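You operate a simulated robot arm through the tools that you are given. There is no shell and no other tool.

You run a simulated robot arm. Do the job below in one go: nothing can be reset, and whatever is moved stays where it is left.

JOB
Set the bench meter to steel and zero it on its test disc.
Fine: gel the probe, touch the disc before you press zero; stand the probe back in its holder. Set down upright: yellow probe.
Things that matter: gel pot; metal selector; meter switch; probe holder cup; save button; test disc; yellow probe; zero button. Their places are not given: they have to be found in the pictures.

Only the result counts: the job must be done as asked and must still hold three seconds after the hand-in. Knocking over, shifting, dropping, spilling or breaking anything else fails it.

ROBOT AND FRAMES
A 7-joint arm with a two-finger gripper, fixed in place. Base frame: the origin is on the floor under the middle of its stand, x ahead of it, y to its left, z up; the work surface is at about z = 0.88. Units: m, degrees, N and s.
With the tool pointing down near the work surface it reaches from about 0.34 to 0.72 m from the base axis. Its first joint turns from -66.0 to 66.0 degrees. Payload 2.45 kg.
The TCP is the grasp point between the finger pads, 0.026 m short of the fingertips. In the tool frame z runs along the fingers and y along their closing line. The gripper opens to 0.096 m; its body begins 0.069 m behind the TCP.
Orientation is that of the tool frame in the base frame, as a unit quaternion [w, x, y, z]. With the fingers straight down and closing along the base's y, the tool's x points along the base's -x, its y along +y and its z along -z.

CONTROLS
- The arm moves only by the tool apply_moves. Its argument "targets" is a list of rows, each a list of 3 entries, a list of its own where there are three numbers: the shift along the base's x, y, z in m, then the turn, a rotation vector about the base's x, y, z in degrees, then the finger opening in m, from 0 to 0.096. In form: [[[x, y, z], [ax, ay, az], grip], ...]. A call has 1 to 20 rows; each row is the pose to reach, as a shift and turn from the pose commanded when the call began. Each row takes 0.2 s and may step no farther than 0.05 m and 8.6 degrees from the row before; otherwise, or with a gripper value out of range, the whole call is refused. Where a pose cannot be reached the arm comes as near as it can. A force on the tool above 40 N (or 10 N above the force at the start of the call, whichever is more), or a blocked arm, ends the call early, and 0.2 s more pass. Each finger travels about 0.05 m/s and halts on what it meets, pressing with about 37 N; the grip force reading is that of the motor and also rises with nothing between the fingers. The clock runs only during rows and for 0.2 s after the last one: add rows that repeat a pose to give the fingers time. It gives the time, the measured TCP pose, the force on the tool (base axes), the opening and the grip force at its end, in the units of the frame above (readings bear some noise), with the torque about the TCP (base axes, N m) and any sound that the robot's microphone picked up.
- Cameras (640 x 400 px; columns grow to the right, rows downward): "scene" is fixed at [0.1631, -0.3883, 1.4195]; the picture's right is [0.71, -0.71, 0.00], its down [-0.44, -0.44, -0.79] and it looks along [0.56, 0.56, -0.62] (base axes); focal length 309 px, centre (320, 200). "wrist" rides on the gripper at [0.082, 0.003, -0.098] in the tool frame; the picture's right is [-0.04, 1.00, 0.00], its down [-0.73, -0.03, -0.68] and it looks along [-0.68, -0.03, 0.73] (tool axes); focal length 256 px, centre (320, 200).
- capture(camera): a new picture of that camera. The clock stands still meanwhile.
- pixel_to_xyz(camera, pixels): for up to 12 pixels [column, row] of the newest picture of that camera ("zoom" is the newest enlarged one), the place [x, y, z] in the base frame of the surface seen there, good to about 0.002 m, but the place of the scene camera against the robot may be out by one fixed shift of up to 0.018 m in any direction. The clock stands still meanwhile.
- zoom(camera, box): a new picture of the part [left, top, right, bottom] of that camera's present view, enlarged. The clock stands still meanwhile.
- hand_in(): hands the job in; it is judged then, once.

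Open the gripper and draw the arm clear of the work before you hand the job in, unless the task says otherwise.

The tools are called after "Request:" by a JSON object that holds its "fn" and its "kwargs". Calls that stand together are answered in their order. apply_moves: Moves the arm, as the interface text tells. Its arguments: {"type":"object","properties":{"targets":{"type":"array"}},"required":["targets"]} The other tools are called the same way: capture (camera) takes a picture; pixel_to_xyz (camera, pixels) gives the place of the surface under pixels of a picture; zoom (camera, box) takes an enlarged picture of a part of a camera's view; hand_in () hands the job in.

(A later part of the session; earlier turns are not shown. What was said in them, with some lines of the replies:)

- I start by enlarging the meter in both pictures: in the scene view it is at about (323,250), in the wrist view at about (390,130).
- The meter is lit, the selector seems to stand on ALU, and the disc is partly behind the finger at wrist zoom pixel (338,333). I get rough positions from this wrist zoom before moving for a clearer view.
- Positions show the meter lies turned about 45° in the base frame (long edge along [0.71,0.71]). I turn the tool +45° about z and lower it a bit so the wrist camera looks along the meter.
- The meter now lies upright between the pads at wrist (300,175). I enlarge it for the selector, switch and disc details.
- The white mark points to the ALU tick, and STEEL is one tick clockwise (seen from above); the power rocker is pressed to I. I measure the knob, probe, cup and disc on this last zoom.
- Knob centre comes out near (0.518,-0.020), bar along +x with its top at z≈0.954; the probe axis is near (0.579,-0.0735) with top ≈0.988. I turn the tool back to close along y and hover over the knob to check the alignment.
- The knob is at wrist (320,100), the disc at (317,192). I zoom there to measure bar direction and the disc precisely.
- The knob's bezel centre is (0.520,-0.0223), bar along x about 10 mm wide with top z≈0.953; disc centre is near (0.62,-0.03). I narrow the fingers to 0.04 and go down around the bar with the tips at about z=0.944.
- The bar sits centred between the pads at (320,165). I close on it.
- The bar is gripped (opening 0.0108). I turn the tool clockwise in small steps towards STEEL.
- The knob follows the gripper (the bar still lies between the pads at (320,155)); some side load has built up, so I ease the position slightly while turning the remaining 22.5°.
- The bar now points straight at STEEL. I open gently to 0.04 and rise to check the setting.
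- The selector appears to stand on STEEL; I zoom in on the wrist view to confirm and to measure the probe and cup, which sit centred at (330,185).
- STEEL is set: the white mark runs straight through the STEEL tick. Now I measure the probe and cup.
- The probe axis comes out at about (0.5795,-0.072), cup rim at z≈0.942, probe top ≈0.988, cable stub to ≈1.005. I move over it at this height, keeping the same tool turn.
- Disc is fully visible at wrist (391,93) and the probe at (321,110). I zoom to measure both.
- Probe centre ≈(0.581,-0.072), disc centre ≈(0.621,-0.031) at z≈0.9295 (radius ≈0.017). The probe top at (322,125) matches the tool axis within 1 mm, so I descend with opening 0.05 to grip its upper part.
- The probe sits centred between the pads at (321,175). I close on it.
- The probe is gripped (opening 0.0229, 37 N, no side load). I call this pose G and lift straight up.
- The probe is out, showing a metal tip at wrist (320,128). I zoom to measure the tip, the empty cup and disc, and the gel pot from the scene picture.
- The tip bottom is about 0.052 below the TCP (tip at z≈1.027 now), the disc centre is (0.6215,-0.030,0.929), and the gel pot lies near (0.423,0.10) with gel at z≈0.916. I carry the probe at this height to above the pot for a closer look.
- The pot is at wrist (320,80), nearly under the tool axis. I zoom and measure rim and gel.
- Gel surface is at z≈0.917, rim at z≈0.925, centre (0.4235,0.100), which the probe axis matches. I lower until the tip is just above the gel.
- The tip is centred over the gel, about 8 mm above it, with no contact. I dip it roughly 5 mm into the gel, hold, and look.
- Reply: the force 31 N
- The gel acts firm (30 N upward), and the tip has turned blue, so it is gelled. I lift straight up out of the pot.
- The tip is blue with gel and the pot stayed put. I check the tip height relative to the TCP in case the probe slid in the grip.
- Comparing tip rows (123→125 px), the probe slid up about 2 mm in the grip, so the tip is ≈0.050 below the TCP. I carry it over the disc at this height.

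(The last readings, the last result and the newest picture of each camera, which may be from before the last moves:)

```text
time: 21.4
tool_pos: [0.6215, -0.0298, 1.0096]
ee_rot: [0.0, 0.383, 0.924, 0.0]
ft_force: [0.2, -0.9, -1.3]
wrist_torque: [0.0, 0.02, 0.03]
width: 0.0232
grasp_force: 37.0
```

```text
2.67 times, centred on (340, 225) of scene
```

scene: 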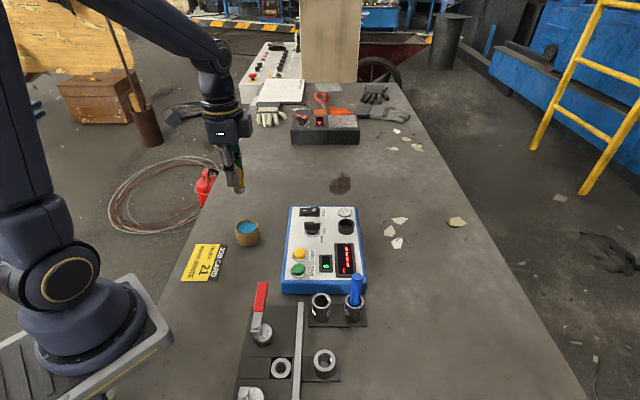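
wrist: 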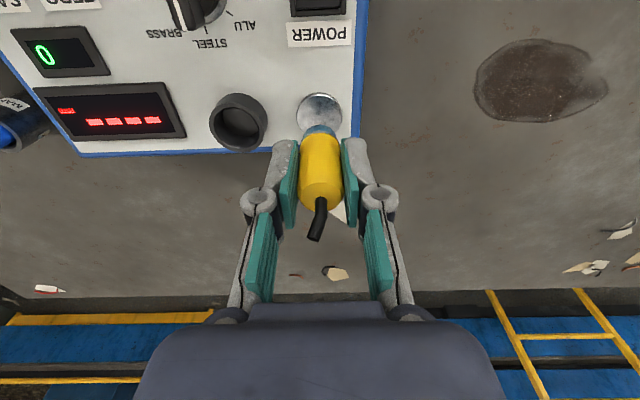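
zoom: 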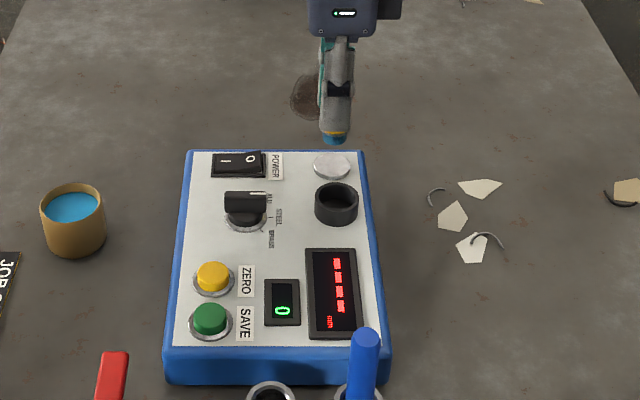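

The disc at wrist (320,112) lies right under the probe tip, gap about 29 mm. I lower 23 mm, then will approach in small steps watching force.

Request:
{"fn": "apply_moves", "kwargs": {"targets": [[[0, 0, -0.01], [0, 0, 0], 0.015], [[0, 0, -0.018], [0, 0, 0], 0.015], [[0, 0, -0.023], [0, 0, 0], 0.015], [[0, 0, -0.023], [0, 0, 0], 0.015]]}}

Request:
{"fn": "zoom", "kwargs": {"camera": "wrist", "box": [250, 80, 390, 220]}}

Request:
{"fn": "zoom", "kwargs": {"camera": "scene", "box": [310, 180, 380, 230]}}

```text
time: 22.4
tool_pos: [0.6222, -0.029, 0.9857]
ee_rot: [0.0, 0.383, 0.924, 0.001]
ft_force: [0.2, -0.4, -1.2]
wrist_torque: [0.0, 0.0, 0.0]
width: 0.0232
grasp_force: 37.0
```

```text
2.86 times, centred on (320, 150) of wrist
```

zoom: 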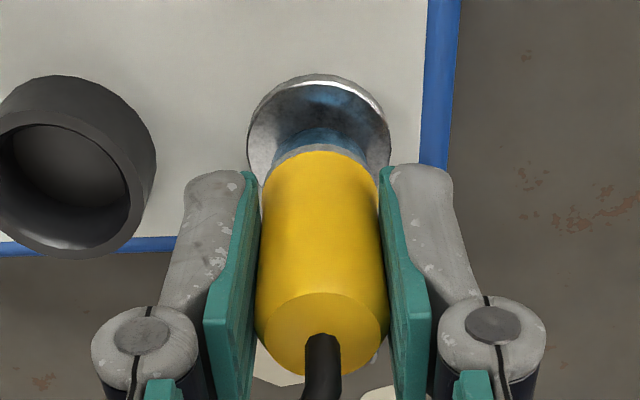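

```text
8.00 times, centred on (345, 205) of scene
```

zoom: 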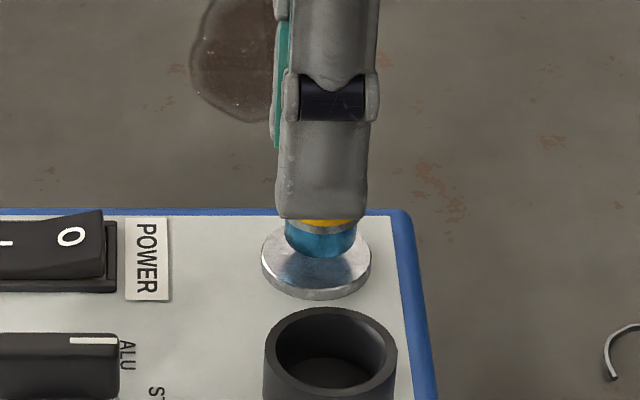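

The tip is a few mm above the disc, well centred. I go down 3 mm, then 1 mm at a time.

Request:
{"fn": "apply_moves", "kwargs": {"targets": [[[0, 0, -0.0015], [0, 0, 0], 0.015], [[0, 0, -0.003], [0, 0, 0], 0.015]]}}

Request:
{"fn": "apply_moves", "kwargs": {"targets": [[[0, 0, -0.001], [0, 0, 0], 0.015]]}}

Request:
{"fn": "apply_moves", "kwargs": {"targets": [[[0, 0, -0.0007], [0, 0, 0], 0.015]]}}

```text
time: 23.0
tool_pos: [0.6222, -0.0294, 0.9829]
ee_rot: [0.0, 0.383, 0.924, 0.0]
ft_force: [-0.5, -1.1, -0.8]
wrist_torque: [0.02, -0.03, 0.0]
width: 0.0231
grasp_force: 37.2
```

```text
time: 23.4
tool_pos: [0.6214, -0.0307, 0.9818]
ee_rot: [0.0, 0.383, 0.924, 0.001]
ft_force: [0.2, 0.3, -0.9]
wrist_torque: [-0.03, 0.02, -0.01]
width: 0.0232
grasp_force: 37.0
```

```text
time: 23.8
tool_pos: [0.6214, -0.0291, 0.9819]
ee_rot: [0.0, 0.383, 0.924, 0.001]
ft_force: [-0.9, -0.4, 0.0]
wrist_torque: [0.0, 0.0, 0.01]
width: 0.0231
grasp_force: 37.1
```

No contact yet (force z ≈ 0). I continue down in 0.7 mm steps.

Request:
{"fn": "apply_moves", "kwargs": {"targets": [[[0, 0, -0.0007], [0, 0, 0], 0.015]]}}

Request:
{"fn": "apply_moves", "kwargs": {"targets": [[[0, 0, -0.0006], [0, 0, 0], 0.015]]}}

```text
time: 24.2
tool_pos: [0.6211, -0.0294, 0.9804]
ee_rot: [0.0, 0.383, 0.924, 0.0]
ft_force: [0.5, -0.2, -0.9]
wrist_torque: [0.01, 0.0, 0.03]
width: 0.0229
grasp_force: 36.9
```

```text
time: 24.6
tool_pos: [0.6225, -0.0296, 0.9794]
ee_rot: [-0.001, 0.383, 0.924, -0.001]
ft_force: [0.1, -0.3, -0.8]
wrist_torque: [0.02, -0.04, -0.01]
width: 0.0231
grasp_force: 37.0
```

Still no contact. I look at the tip and display, then keep lowering.

Request:
{"fn": "apply_moves", "kwargs": {"targets": [[[0, 0, -0.0007], [0, 0, 0], 0.015]]}}

Request:
{"fn": "apply_moves", "kwargs": {"targets": [[[0, 0, -0.0006], [0, 0, 0], 0.015]]}}

Request:
{"fn": "zoom", "kwargs": {"camera": "wrist", "box": [0, 20, 400, 220]}}

Request:
{"fn": "zoom", "kwargs": {"camera": "scene", "box": [310, 180, 380, 230]}}

```text
time: 25.0
tool_pos: [0.6225, -0.0285, 0.9793]
ee_rot: [0.0, 0.382, 0.924, -0.001]
ft_force: [-0.6, -1.0, 1.9]
wrist_torque: [0.01, -0.03, -0.01]
width: 0.0231
grasp_force: 36.4
```

```text
time: 25.4
tool_pos: [0.6206, -0.0303, 0.9789]
ee_rot: [0.001, 0.383, 0.924, 0.001]
ft_force: [-1.8, 1.2, 9.1]
wrist_torque: [0.04, 0.0, -0.01]
width: 0.0231
grasp_force: 36.9
```

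```text
1.60 times, centred on (200, 120) of wrist
```

zoom: 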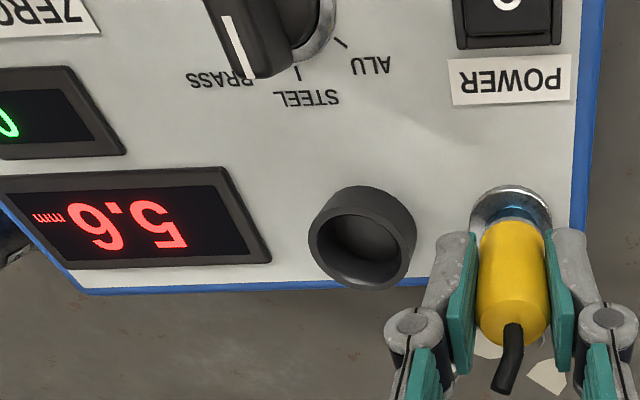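

```text
8.00 times, centred on (345, 205) of scene
```

zoom: 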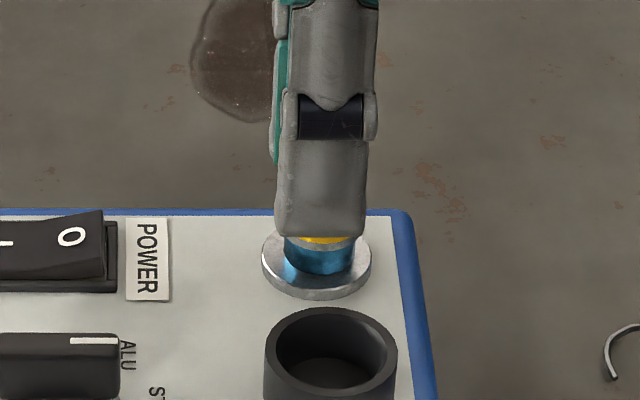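

Contact: 9 N upward and the display reads 5.6 mm. I hold briefly, then lift a little and see what the display does.

Request:
{"fn": "apply_moves", "kwargs": {"targets": [[[0, 0, 0], [0, 0, 0], 0.015], [[0, 0, 0], [0, 0, 0], 0.015], [[0, 0, 0], [0, 0, 0], 0.015]]}}

Request:
{"fn": "zoom", "kwargs": {"camera": "scene", "box": [270, 200, 380, 300]}}

Request:
{"fn": "apply_moves", "kwargs": {"targets": [[[0, 0, 0.005], [0, 0, 0], 0.015], [[0, 0, 0.015], [0, 0, 0], 0.015], [[0, 0, 0.03], [0, 0, 0], 0.015], [[0, 0, 0.045], [0, 0, 0], 0.015]]}}

Request:
{"fn": "capture", "kwargs": {"camera": "wrist"}}

Request:
{"fn": "zoom", "kwargs": {"camera": "scene", "box": [270, 180, 390, 300]}}

```text
time: 26.2
tool_pos: [0.6224, -0.0289, 0.9794]
ee_rot: [0.001, 0.383, 0.924, 0.001]
ft_force: [-0.8, 1.4, 14.4]
wrist_torque: [0.04, -0.04, -0.02]
width: 0.023
grasp_force: 36.5
```

```text
4.00 times, centred on (325, 250) of scene
```

zoom: 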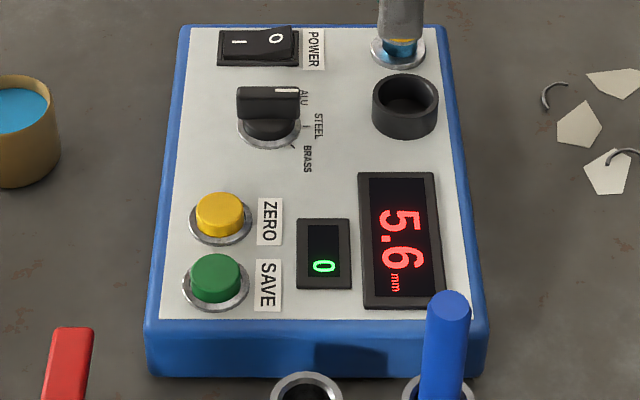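

```text
time: 27.2
tool_pos: [0.621, -0.0306, 1.0243]
ee_rot: [0.001, 0.382, 0.924, 0.0]
ft_force: [0.4, -0.1, -0.3]
wrist_torque: [0.01, -0.01, -0.02]
width: 0.0232
grasp_force: 36.8
```

```text
taken
```

wrist: 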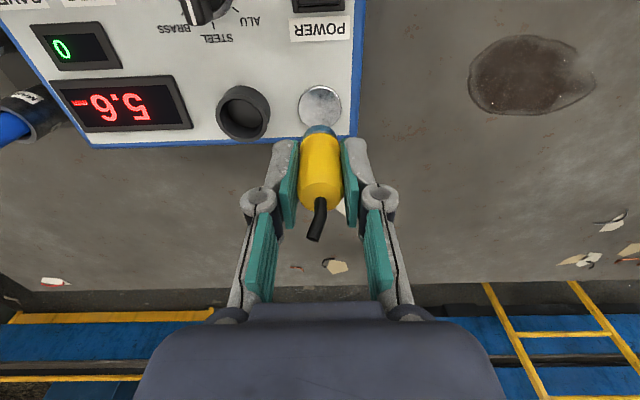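

```text
3.33 times, centred on (330, 240) of scene
```

zoom: 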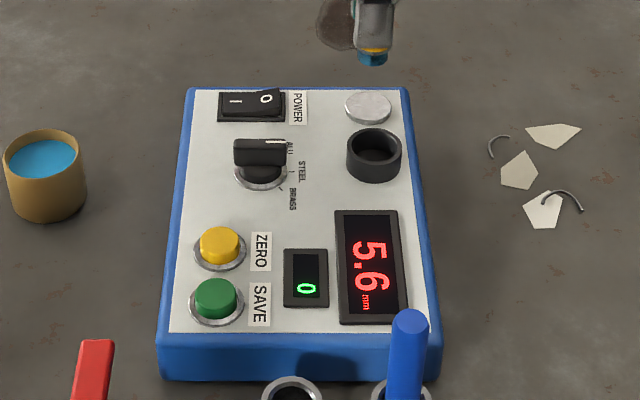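

The 5.6 mm reading stays latched after lifting. Now I carry the probe back above the holder cup (xy of pose G) with the tip still ~30 mm above the rim.

Request:
{"fn": "apply_moves", "kwargs": {"targets": [[[-0.015, -0.015, 0.005], [0, 0, 0], 0.015], [[-0.03, -0.03, 0.005], [0, 0, 0], 0.015], [[-0.0417, -0.0417, 0.0], [0, 0, 0], 0.015], [[-0.0417, -0.0417, -0.01], [0, 0, 0], 0.015], [[-0.0417, -0.0417, -0.015], [0, 0, 0], 0.015], [[-0.0417, -0.0417, -0.015], [0, 0, 0], 0.015]]}}

Request:
{"fn": "capture", "kwargs": {"camera": "wrist"}}

Request:
{"fn": "zoom", "kwargs": {"camera": "wrist", "box": [260, 70, 380, 170]}}

Request:
{"fn": "zoom", "kwargs": {"camera": "scene", "box": [310, 180, 380, 240]}}

```text
time: 28.6
tool_pos: [0.5784, -0.0712, 1.0081]
ee_rot: [0.0, 0.383, 0.924, 0.0]
ft_force: [0.3, 0.0, -0.9]
wrist_torque: [0.01, -0.03, -0.02]
width: 0.0231
grasp_force: 36.7
```

```text
taken
```

wrist: 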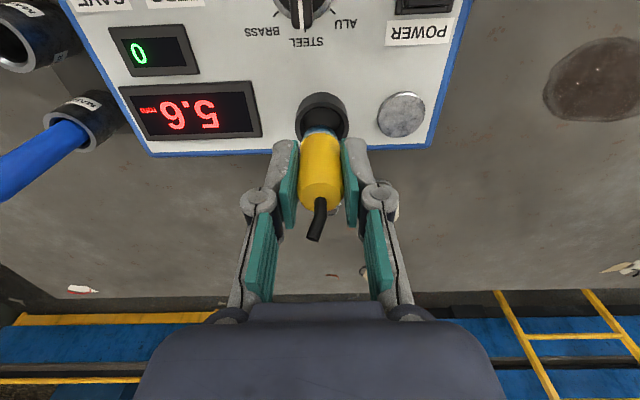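

```text
4.00 times, centred on (320, 120) of wrist
```

zoom: 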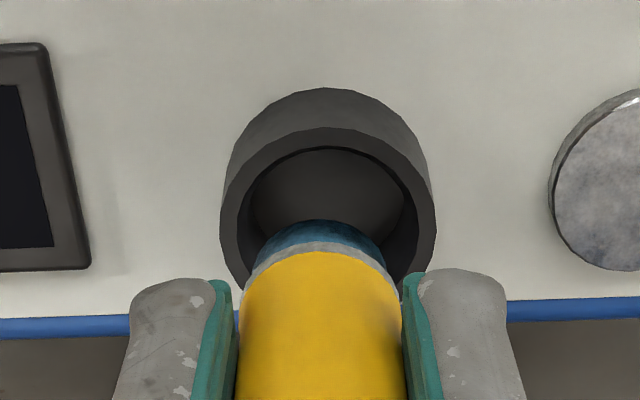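

```text
6.67 times, centred on (345, 210) of scene
```

zoom: 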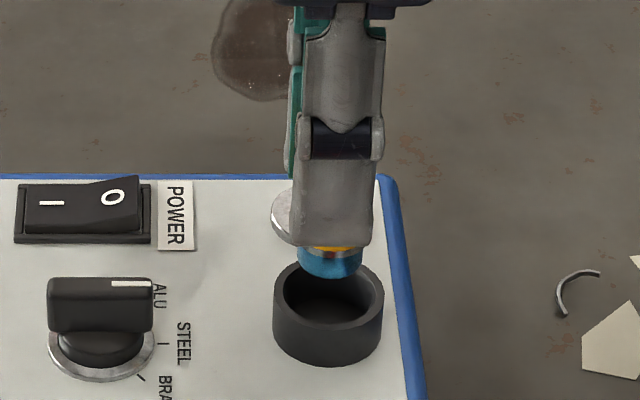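

The tip is over the cup opening with ~4 mm clearance all round; I nudge 0.7 mm in x and lower into the cup, with checks.

Request:
{"fn": "apply_moves", "kwargs": {"targets": [[[0.0007, 0, 0], [0, 0, 0], 0.015], [[0.0007, 0, -0.006], [0, 0, 0], 0.015], [[0.0007, 0, -0.012], [0, 0, 0], 0.015], [[0.0007, 0, -0.018], [0, 0, 0], 0.015], [[0.0007, 0, -0.024], [0, 0, 0], 0.015]]}}

Request:
{"fn": "apply_moves", "kwargs": {"targets": [[[0, 0, -0.003], [0, 0, 0], 0.015], [[0, 0, -0.006], [0, 0, 0], 0.015]]}}

Request:
{"fn": "zoom", "kwargs": {"camera": "wrist", "box": [240, 70, 400, 220]}}

Request:
{"fn": "zoom", "kwargs": {"camera": "scene", "box": [310, 180, 380, 240]}}

```text
time: 29.8
tool_pos: [0.5794, -0.0717, 0.9838]
ee_rot: [0.0, 0.383, 0.924, 0.0]
ft_force: [0.0, 0.4, -1.1]
wrist_torque: [-0.01, -0.03, 0.01]
width: 0.0232
grasp_force: 36.9
```

```text
time: 30.4
tool_pos: [0.5801, -0.0716, 0.9783]
ee_rot: [0.001, 0.383, 0.924, -0.001]
ft_force: [-0.2, 0.0, -0.3]
wrist_torque: [0.0, -0.03, -0.03]
width: 0.0233
grasp_force: 36.9
```

```text
2.67 times, centred on (320, 145) of wrist
```

zoom: 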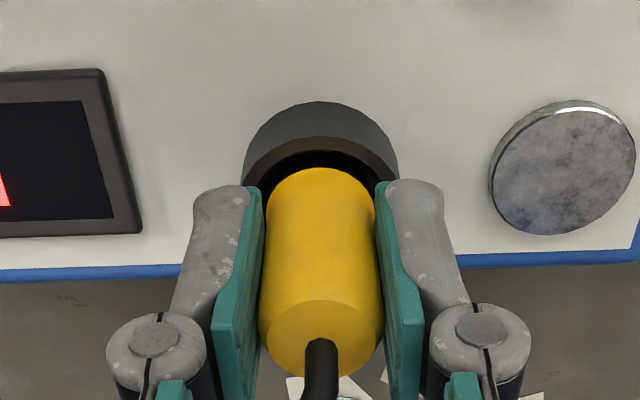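

```text
6.67 times, centred on (345, 210) of scene
```

zoom: 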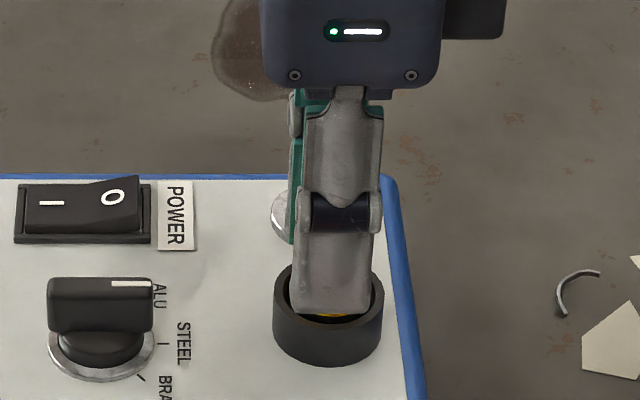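

The probe is inside the cup with no side load and not yet at the bottom. I lower by 1 mm steps until it touches the floor.

Request:
{"fn": "apply_moves", "kwargs": {"targets": [[[0, 0, -0.0012], [0, 0, 0], 0.015]]}}

Request:
{"fn": "apply_moves", "kwargs": {"targets": [[[0, 0, -0.001], [0, 0, 0], 0.015]]}}

Request:
{"fn": "apply_moves", "kwargs": {"targets": [[[0, 0, -0.0006], [0, 0, 0], 0.015]]}}

```text
time: 30.8
tool_pos: [0.5801, -0.0712, 0.978]
ee_rot: [0.001, 0.383, 0.924, 0.0]
ft_force: [-0.6, 0.1, -0.4]
wrist_torque: [0.0, 0.0, -0.01]
width: 0.023
grasp_force: 37.0
```

```text
time: 31.2
tool_pos: [0.5808, -0.0713, 0.9772]
ee_rot: [0.0, 0.383, 0.924, 0.0]
ft_force: [-0.2, -0.5, -1.0]
wrist_torque: [0.0, -0.02, -0.03]
width: 0.0231
grasp_force: 36.8
```

```text
time: 31.6
tool_pos: [0.5807, -0.0718, 0.9763]
ee_rot: [0.001, 0.383, 0.924, 0.0]
ft_force: [1.1, -0.1, -0.2]
wrist_torque: [0.01, 0.0, -0.01]
width: 0.0232
grasp_force: 37.0
```

Still free. I continue down with small steps; the finger tips remain about 6 mm above the cup rim.

Request:
{"fn": "apply_moves", "kwargs": {"targets": [[[0, 0, -0.0007], [0, 0, 0], 0.015]]}}

Request:
{"fn": "apply_moves", "kwargs": {"targets": [[[0, 0, -0.0006], [0, 0, 0], 0.015]]}}

```text
time: 32.0
tool_pos: [0.5797, -0.0711, 0.976]
ee_rot: [0.001, 0.383, 0.924, 0.0]
ft_force: [-2.5, 0.7, 8.6]
wrist_torque: [0.05, 0.08, 0.03]
width: 0.0233
grasp_force: 37.2
```

```text
time: 32.4
tool_pos: [0.58, -0.0708, 0.9755]
ee_rot: [0.001, 0.383, 0.924, 0.001]
ft_force: [-7.1, 1.3, 22.8]
wrist_torque: [0.01, 0.27, -0.03]
width: 0.0232
grasp_force: 37.3
```

The probe stands on the cup floor (23 N). I ease up a millimetre, open slowly, and rise straight up.

Request:
{"fn": "apply_moves", "kwargs": {"targets": [[[0, 0, 0.0009], [0, 0, 0], 0.015], [[0, 0, 0.0009], [0, 0, 0], 0.024], [[0, 0, 0.0009], [0, 0, 0], 0.03], [[0, 0, 0.0009], [0, 0, 0], 0.04], [[0, 0, 0.0009], [0, 0, 0], 0.05], [[0, 0, 0.0009], [0, 0, 0], 0.05]]}}

Request:
{"fn": "zoom", "kwargs": {"camera": "wrist", "box": [240, 70, 400, 220]}}

```text
time: 33.8
tool_pos: [0.5797, -0.0717, 0.9747]
ee_rot: [-0.001, 0.383, 0.924, 0.0]
ft_force: [-0.5, 1.4, 0.9]
wrist_torque: [-0.01, -0.01, -0.01]
width: 0.0502
grasp_force: 0.1
```

```text
2.67 times, centred on (320, 145) of wrist
```

zoom: 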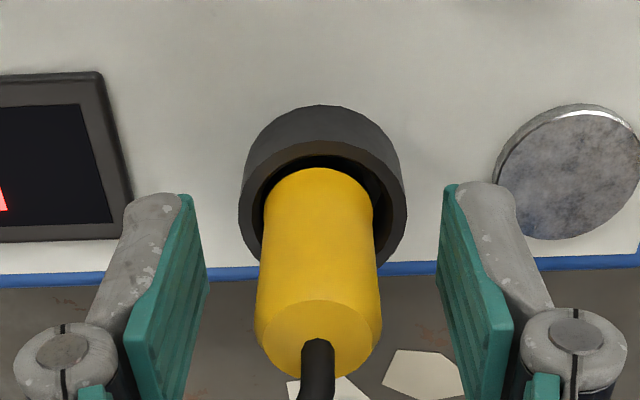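

The probe stands upright in its cup, free of the fingers. I rise straight up and look around.

Request:
{"fn": "apply_moves", "kwargs": {"targets": [[[0, 0, 0.015], [0, 0, 0], 0.05], [[0, 0, 0.035], [0, 0, 0], 0.05], [[0, 0, 0.06], [0, 0, 0], 0.05], [[0, 0, 0.09], [0, 0, 0], 0.05]]}}

Request:
{"fn": "capture", "kwargs": {"camera": "wrist"}}

Request:
{"fn": "zoom", "kwargs": {"camera": "scene", "box": [270, 190, 390, 300]}}

```text
time: 34.8
tool_pos: [0.5813, -0.0709, 1.0653]
ee_rot: [-0.001, 0.381, 0.925, 0.0]
ft_force: [-0.2, -0.8, 0.6]
wrist_torque: [0.02, -0.04, 0.02]
width: 0.0499
grasp_force: 0.0
```

```text
taken
```

wrist: 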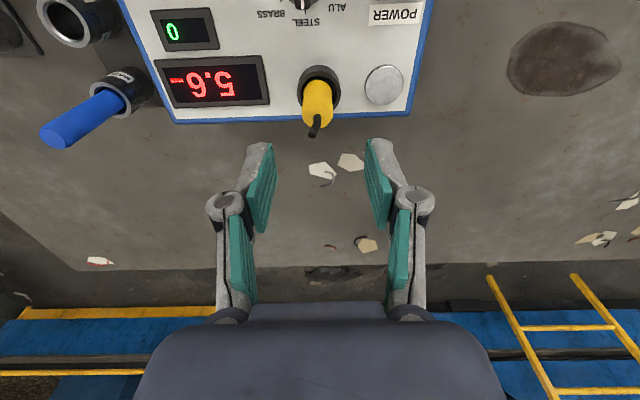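

```text
3.64 times, centred on (330, 245) of scene
```

zoom: 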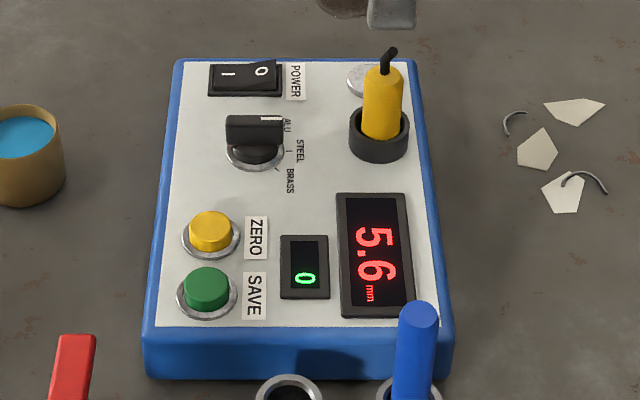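

Probe is upright in the holder and 5.6 mm remains latched. I move over the ZERO button (near (0.45,-0.056)) at safe height and measure it.

Request:
{"fn": "apply_moves", "kwargs": {"targets": [[[-0.03, 0.0036, 0], [0, 0, 0], 0.06], [[-0.06, 0.007, 0], [0, 0, 0], 0.06], [[-0.09, 0.0107, 0], [0, 0, 0], 0.06], [[-0.13, 0.0154, 0], [0, 0, 0], 0.06], [[-0.13, 0.0154, 0], [0, 0, 0], 0.06]]}}

Request:
{"fn": "zoom", "kwargs": {"camera": "wrist", "box": [220, 40, 420, 165]}}

```text
time: 36.0
tool_pos: [0.4495, -0.0553, 1.0674]
ee_rot: [0.0, 0.383, 0.924, 0.0]
ft_force: [0.1, 0.7, -0.1]
wrist_torque: [0.02, -0.03, 0.01]
width: 0.06
grasp_force: 0.1
```

```text
3.20 times, centred on (320, 102) of wrist
```

zoom: 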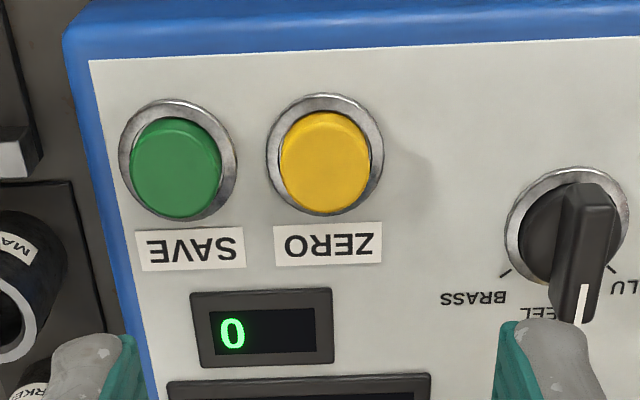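

Request:
{"fn": "pixel_to_xyz", "kwargs": {"camera": "zoom", "pixels": [[324, 165], [283, 170], [367, 160], [324, 118], [322, 208], [324, 100], [176, 168], [140, 170], [215, 165], [268, 155], [382, 150], [176, 130]]}}

```text
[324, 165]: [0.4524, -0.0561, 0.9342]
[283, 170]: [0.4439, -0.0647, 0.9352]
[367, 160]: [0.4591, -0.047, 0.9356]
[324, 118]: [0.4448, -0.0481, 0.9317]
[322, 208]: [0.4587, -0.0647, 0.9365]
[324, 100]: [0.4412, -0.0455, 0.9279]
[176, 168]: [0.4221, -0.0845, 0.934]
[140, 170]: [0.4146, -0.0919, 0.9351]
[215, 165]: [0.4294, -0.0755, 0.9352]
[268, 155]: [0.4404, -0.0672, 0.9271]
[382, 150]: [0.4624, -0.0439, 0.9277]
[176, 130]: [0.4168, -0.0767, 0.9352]
```

ZERO is centred at (0.4518,-0.056) with its top at z≈0.9355; SAVE is 0.041 m away, so the closed fingers clear it. I close the gripper and lower to about 8 mm above the button.

Request:
{"fn": "apply_moves", "kwargs": {"targets": [[[0.002, 0, 0], [0, 0, 0], 0.04], [[0.002, 0, 0], [0, 0, 0], 0.02], [[0.002, 0, 0], [0, 0, 0], 0.0], [[0.002, 0, -0.03], [0, 0, 0], 0.0], [[0.002, 0, -0.06], [0, 0, 0], 0.0], [[0.002, 0, -0.08], [0, 0, 0], 0.0], [[0.002, 0, -0.095], [0, 0, 0], 0.0], [[0.002, 0, -0.095], [0, 0, 0], 0.0]]}}

Request:
{"fn": "zoom", "kwargs": {"camera": "wrist", "box": [220, 90, 420, 215]}}

Request:
{"fn": "zoom", "kwargs": {"camera": "scene", "box": [260, 210, 360, 290]}}

```text
time: 37.8
tool_pos: [0.4525, -0.0555, 0.9699]
ee_rot: [0.0, 0.383, 0.924, 0.0]
ft_force: [0.3, -0.2, -0.5]
wrist_torque: [-0.03, 0.0, -0.02]
width: 0.0003
grasp_force: 28.6
```

```text
3.20 times, centred on (320, 152) of wrist
```

zoom: 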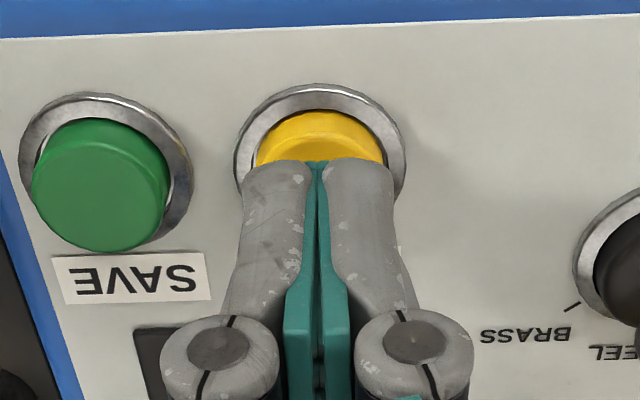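

```text
5.00 times, centred on (310, 250) of scene
```

zoom: 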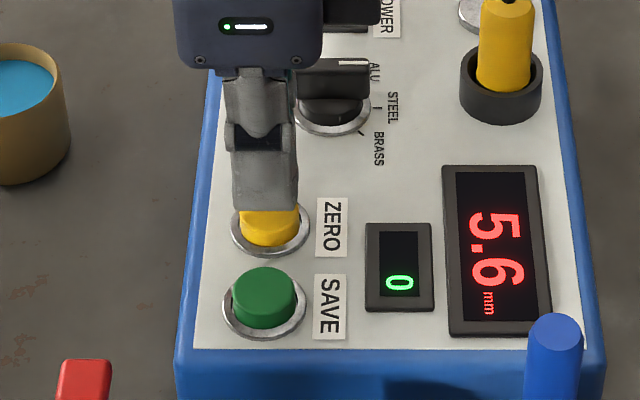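

The closed fingertips are right over the yellow ZERO button. I lower 6 mm, then press in 1 mm steps, watching force and sound.

Request:
{"fn": "apply_moves", "kwargs": {"targets": [[[0, 0, -0.003], [0, 0, 0], 0.0], [[0, 0, -0.006], [0, 0, 0], 0.0]]}}

Request:
{"fn": "apply_moves", "kwargs": {"targets": [[[0, 0, -0.0015], [0, 0, 0], 0.0]]}}

Request:
{"fn": "apply_moves", "kwargs": {"targets": [[[0, 0, -0.001], [0, 0, 0], 0.0]]}}

```text
time: 38.4
tool_pos: [0.4511, -0.0562, 0.9634]
ee_rot: [-0.001, 0.382, 0.924, 0.001]
ft_force: [0.0, 0.4, -0.7]
wrist_torque: [-0.02, 0.02, -0.03]
width: 0.0001
grasp_force: 28.5
```

```text
time: 38.8
tool_pos: [0.4514, -0.0558, 0.9633]
ee_rot: [0.0, 0.383, 0.924, 0.0]
ft_force: [-0.3, -0.8, -0.5]
wrist_torque: [0.01, 0.01, 0.0]
width: 0.0
grasp_force: 28.7
```

```text
time: 39.2
tool_pos: [0.4521, -0.0561, 0.9619]
ee_rot: [0.0, 0.383, 0.924, 0.0]
ft_force: [0.1, 0.1, 0.5]
wrist_torque: [0.02, 0.01, 0.02]
width: 0.0003
grasp_force: 29.0
```

Contact is just starting (z force +0.5 N). I press on by 1 mm steps.

Request:
{"fn": "apply_moves", "kwargs": {"targets": [[[0, 0, -0.001], [0, 0, 0], 0.0]]}}

Request:
{"fn": "apply_moves", "kwargs": {"targets": [[[0, 0, -0.001], [0, 0, 0], 0.0]]}}

Request:
{"fn": "zoom", "kwargs": {"camera": "scene", "box": [260, 210, 360, 290]}}

```text
time: 39.6
tool_pos: [0.4525, -0.0564, 0.9607]
ee_rot: [0.001, 0.382, 0.924, -0.001]
ft_force: [0.5, 0.1, 0.3]
wrist_torque: [-0.01, 0.0, 0.02]
width: 0.006
grasp_force: 28.4
```

```text
time: 40.0
tool_pos: [0.4519, -0.0566, 0.9591]
ee_rot: [0.0, 0.384, 0.923, 0.0]
ft_force: [-1.0, 0.1, 1.4]
wrist_torque: [-0.01, 0.02, 0.0]
width: 0.0059
grasp_force: 29.0
```

```text
5.00 times, centred on (310, 250) of scene
```

zoom: 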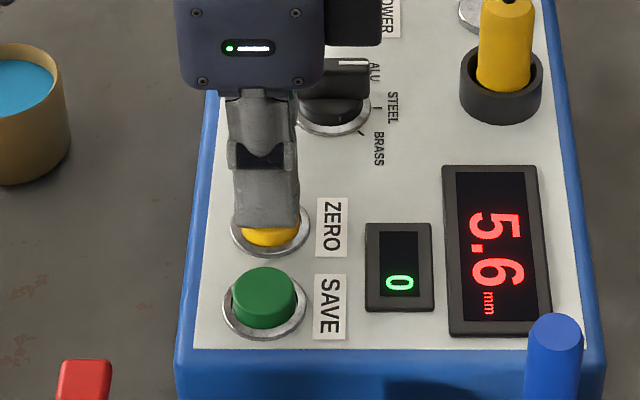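

The button is moving down with slight force (1.4 N) and no change on the display yet. I press further by 1 mm steps.

Request:
{"fn": "apply_moves", "kwargs": {"targets": [[[0, 0, -0.001], [0, 0, 0], 0.0]]}}

Request:
{"fn": "apply_moves", "kwargs": {"targets": [[[0, 0, -0.001], [0, 0, 0], 0.0]]}}

Request:
{"fn": "zoom", "kwargs": {"camera": "scene", "box": [260, 210, 360, 290]}}

Request:
{"fn": "zoom", "kwargs": {"camera": "wrist", "box": [220, 90, 420, 215]}}

```text
time: 40.4
tool_pos: [0.4519, -0.0558, 0.9577]
ee_rot: [0.0, 0.383, 0.924, -0.001]
ft_force: [-0.1, 1.6, 2.4]
wrist_torque: [-0.04, 0.01, 0.01]
width: 0.0063
grasp_force: 28.7
heard: click
```

```text
time: 40.8
tool_pos: [0.4526, -0.056, 0.9582]
ee_rot: [0.001, 0.383, 0.924, 0.0]
ft_force: [0.4, -1.5, 2.2]
wrist_torque: [-0.04, 0.0, 0.02]
width: 0.006
grasp_force: 28.5
```

```text
5.00 times, centred on (310, 250) of scene
```

zoom: 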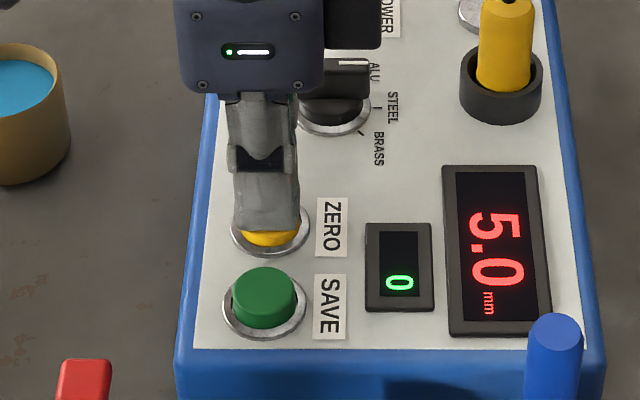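

```text
3.20 times, centred on (320, 152) of wrist
```

zoom: 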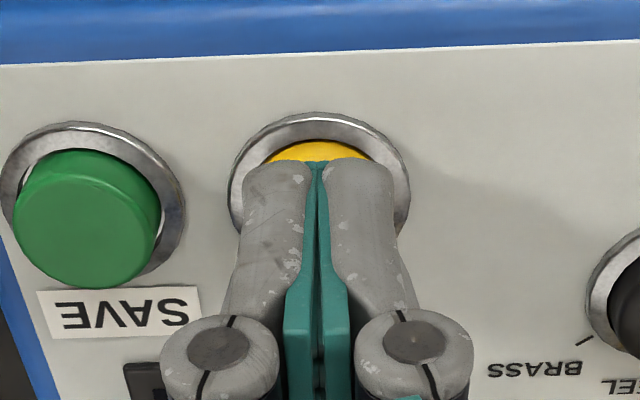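

A click was heard and the display changed from 5.6 to 5.0 mm, so the zero took. I release the button by rising straight up.

Request:
{"fn": "apply_moves", "kwargs": {"targets": [[[0, 0, 0.005], [0, 0, 0], 0.0], [[0, 0, 0.015], [0, 0, 0], 0.0], [[0, 0, 0.04], [0, 0, 0], 0.0], [[0, 0, 0.08], [0, 0, 0], 0.0], [[0, 0, 0.12], [0, 0, 0], 0.02], [[0, 0, 0.16], [0, 0, 0], 0.05]]}}

Request:
{"fn": "capture", "kwargs": {"camera": "scene"}}

Request:
{"fn": "zoom", "kwargs": {"camera": "scene", "box": [220, 190, 400, 310]}}

Request:
{"fn": "capture", "kwargs": {"camera": "wrist"}}

```text
time: 42.2
tool_pos: [0.4532, -0.0556, 1.1183]
ee_rot: [0.0, 0.383, 0.924, 0.001]
ft_force: [-0.2, 0.5, -1.2]
wrist_torque: [0.01, 0.0, 0.0]
width: 0.0491
grasp_force: 0.0
```

```text
taken
```

scene: 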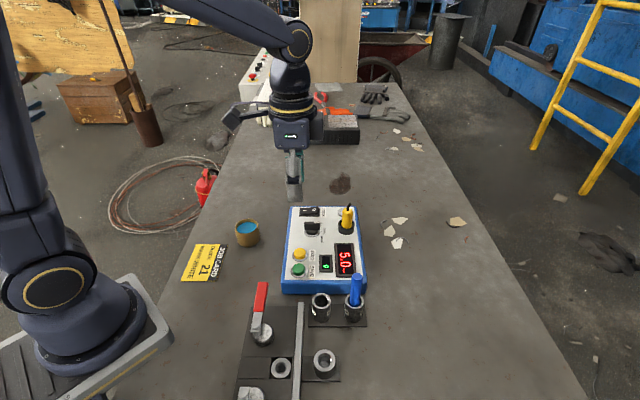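

```text
3.33 times, centred on (310, 250) of scene
```

zoom: 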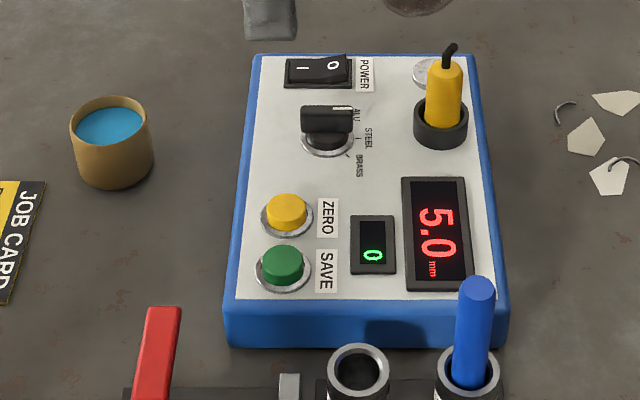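

```text
taken
```

wrist: 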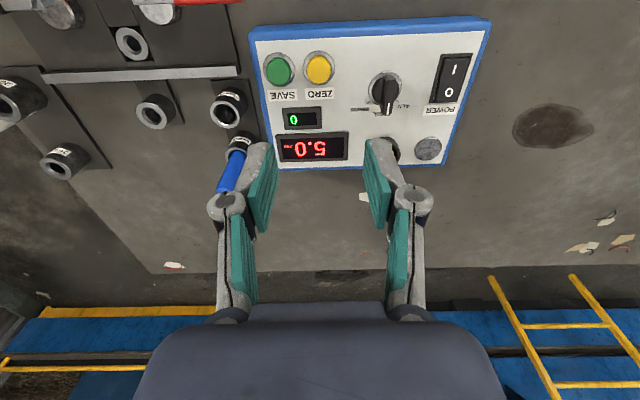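

ZERO sprang back, the display holds 5.0 mm, the probe stands in its cup, and pot and meter are where they were. I draw the arm up and back with the gripper open, and check the selector and probe once more.

Request:
{"fn": "zoom", "kwargs": {"camera": "wrist", "box": [340, 60, 440, 170]}}

Request:
{"fn": "apply_moves", "kwargs": {"targets": [[[-0.01, -0.01, 0.03], [0, 0, 0], 0.07], [[-0.03, -0.03, 0.06], [0, 0, 0], 0.09], [[-0.05, -0.06, 0.08], [0, 0, 0], 0.096], [[-0.07, -0.09, 0.09], [0, 0, 0], 0.096], [[-0.08, -0.11, 0.1], [0, 0, 0], 0.096], [[-0.08, -0.11, 0.1], [0, 0, 0], 0.096]]}}

Request:
{"fn": "zoom", "kwargs": {"camera": "scene", "box": [220, 190, 400, 310]}}

Request:
{"fn": "capture", "kwargs": {"camera": "wrist"}}

```text
3.64 times, centred on (390, 115) of wrist
```

zoom: 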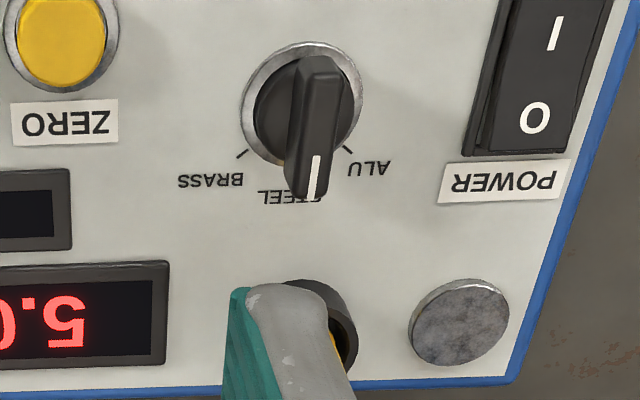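

```text
time: 43.6
tool_pos: [0.3723, -0.1656, 1.2194]
ee_rot: [0.0, 0.382, 0.924, 0.001]
ft_force: [0.0, 0.3, -0.1]
wrist_torque: [-0.02, 0.0, 0.01]
width: 0.0957
grasp_force: 0.0
```

```text
3.33 times, centred on (310, 250) of scene
```

zoom: 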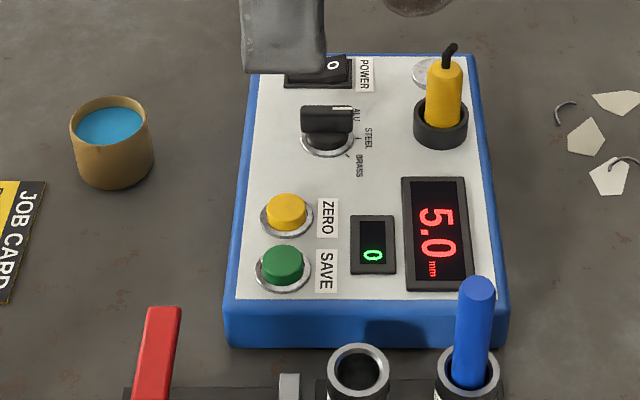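

```text
taken
```

wrist: 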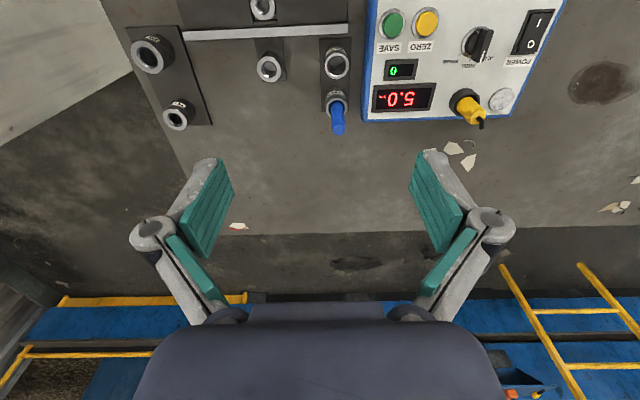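

The selector is on STEEL, the display reads 5.0 mm after zeroing, and the probe stands upright in its holder. The gripper is open and the arm is clear, so I hand the job in.

Request:
{"fn": "hand_in", "kwargs": {}}

```text
The job is handed in.
```

The job is handed in: the meter is set to STEEL and zeroed on its test disc. I have not been told the verdict.

- **Selector:** it was on ALU; I turned it one step to STEEL and checked in the close-up that its mark lines up with the STEEL tick.
- **Gel and disc:** I dipped the yellow probe in the gel pot until its tip was coated. I then touched it to the disc, and the display read 5.6 mm and held that reading after I lifted the probe.
- **Holder:** the probe went back upright in its cup before I pressed zero, because the one gripper had to do both.
- **Zero:** I pressed ZERO once. It clicked, and the display went from 5.6 to 5.0 mm and stayed there.

The gel is firmer than I expected. Dipping pushed back with about 30 N and slid the probe up about 3 mm in the grip. I allowed for that when I set it back on the cup floor.

I did not touch the power switch or SAVE. In the last pictures nothing else had moved, and the arm was clear with the gripper open.
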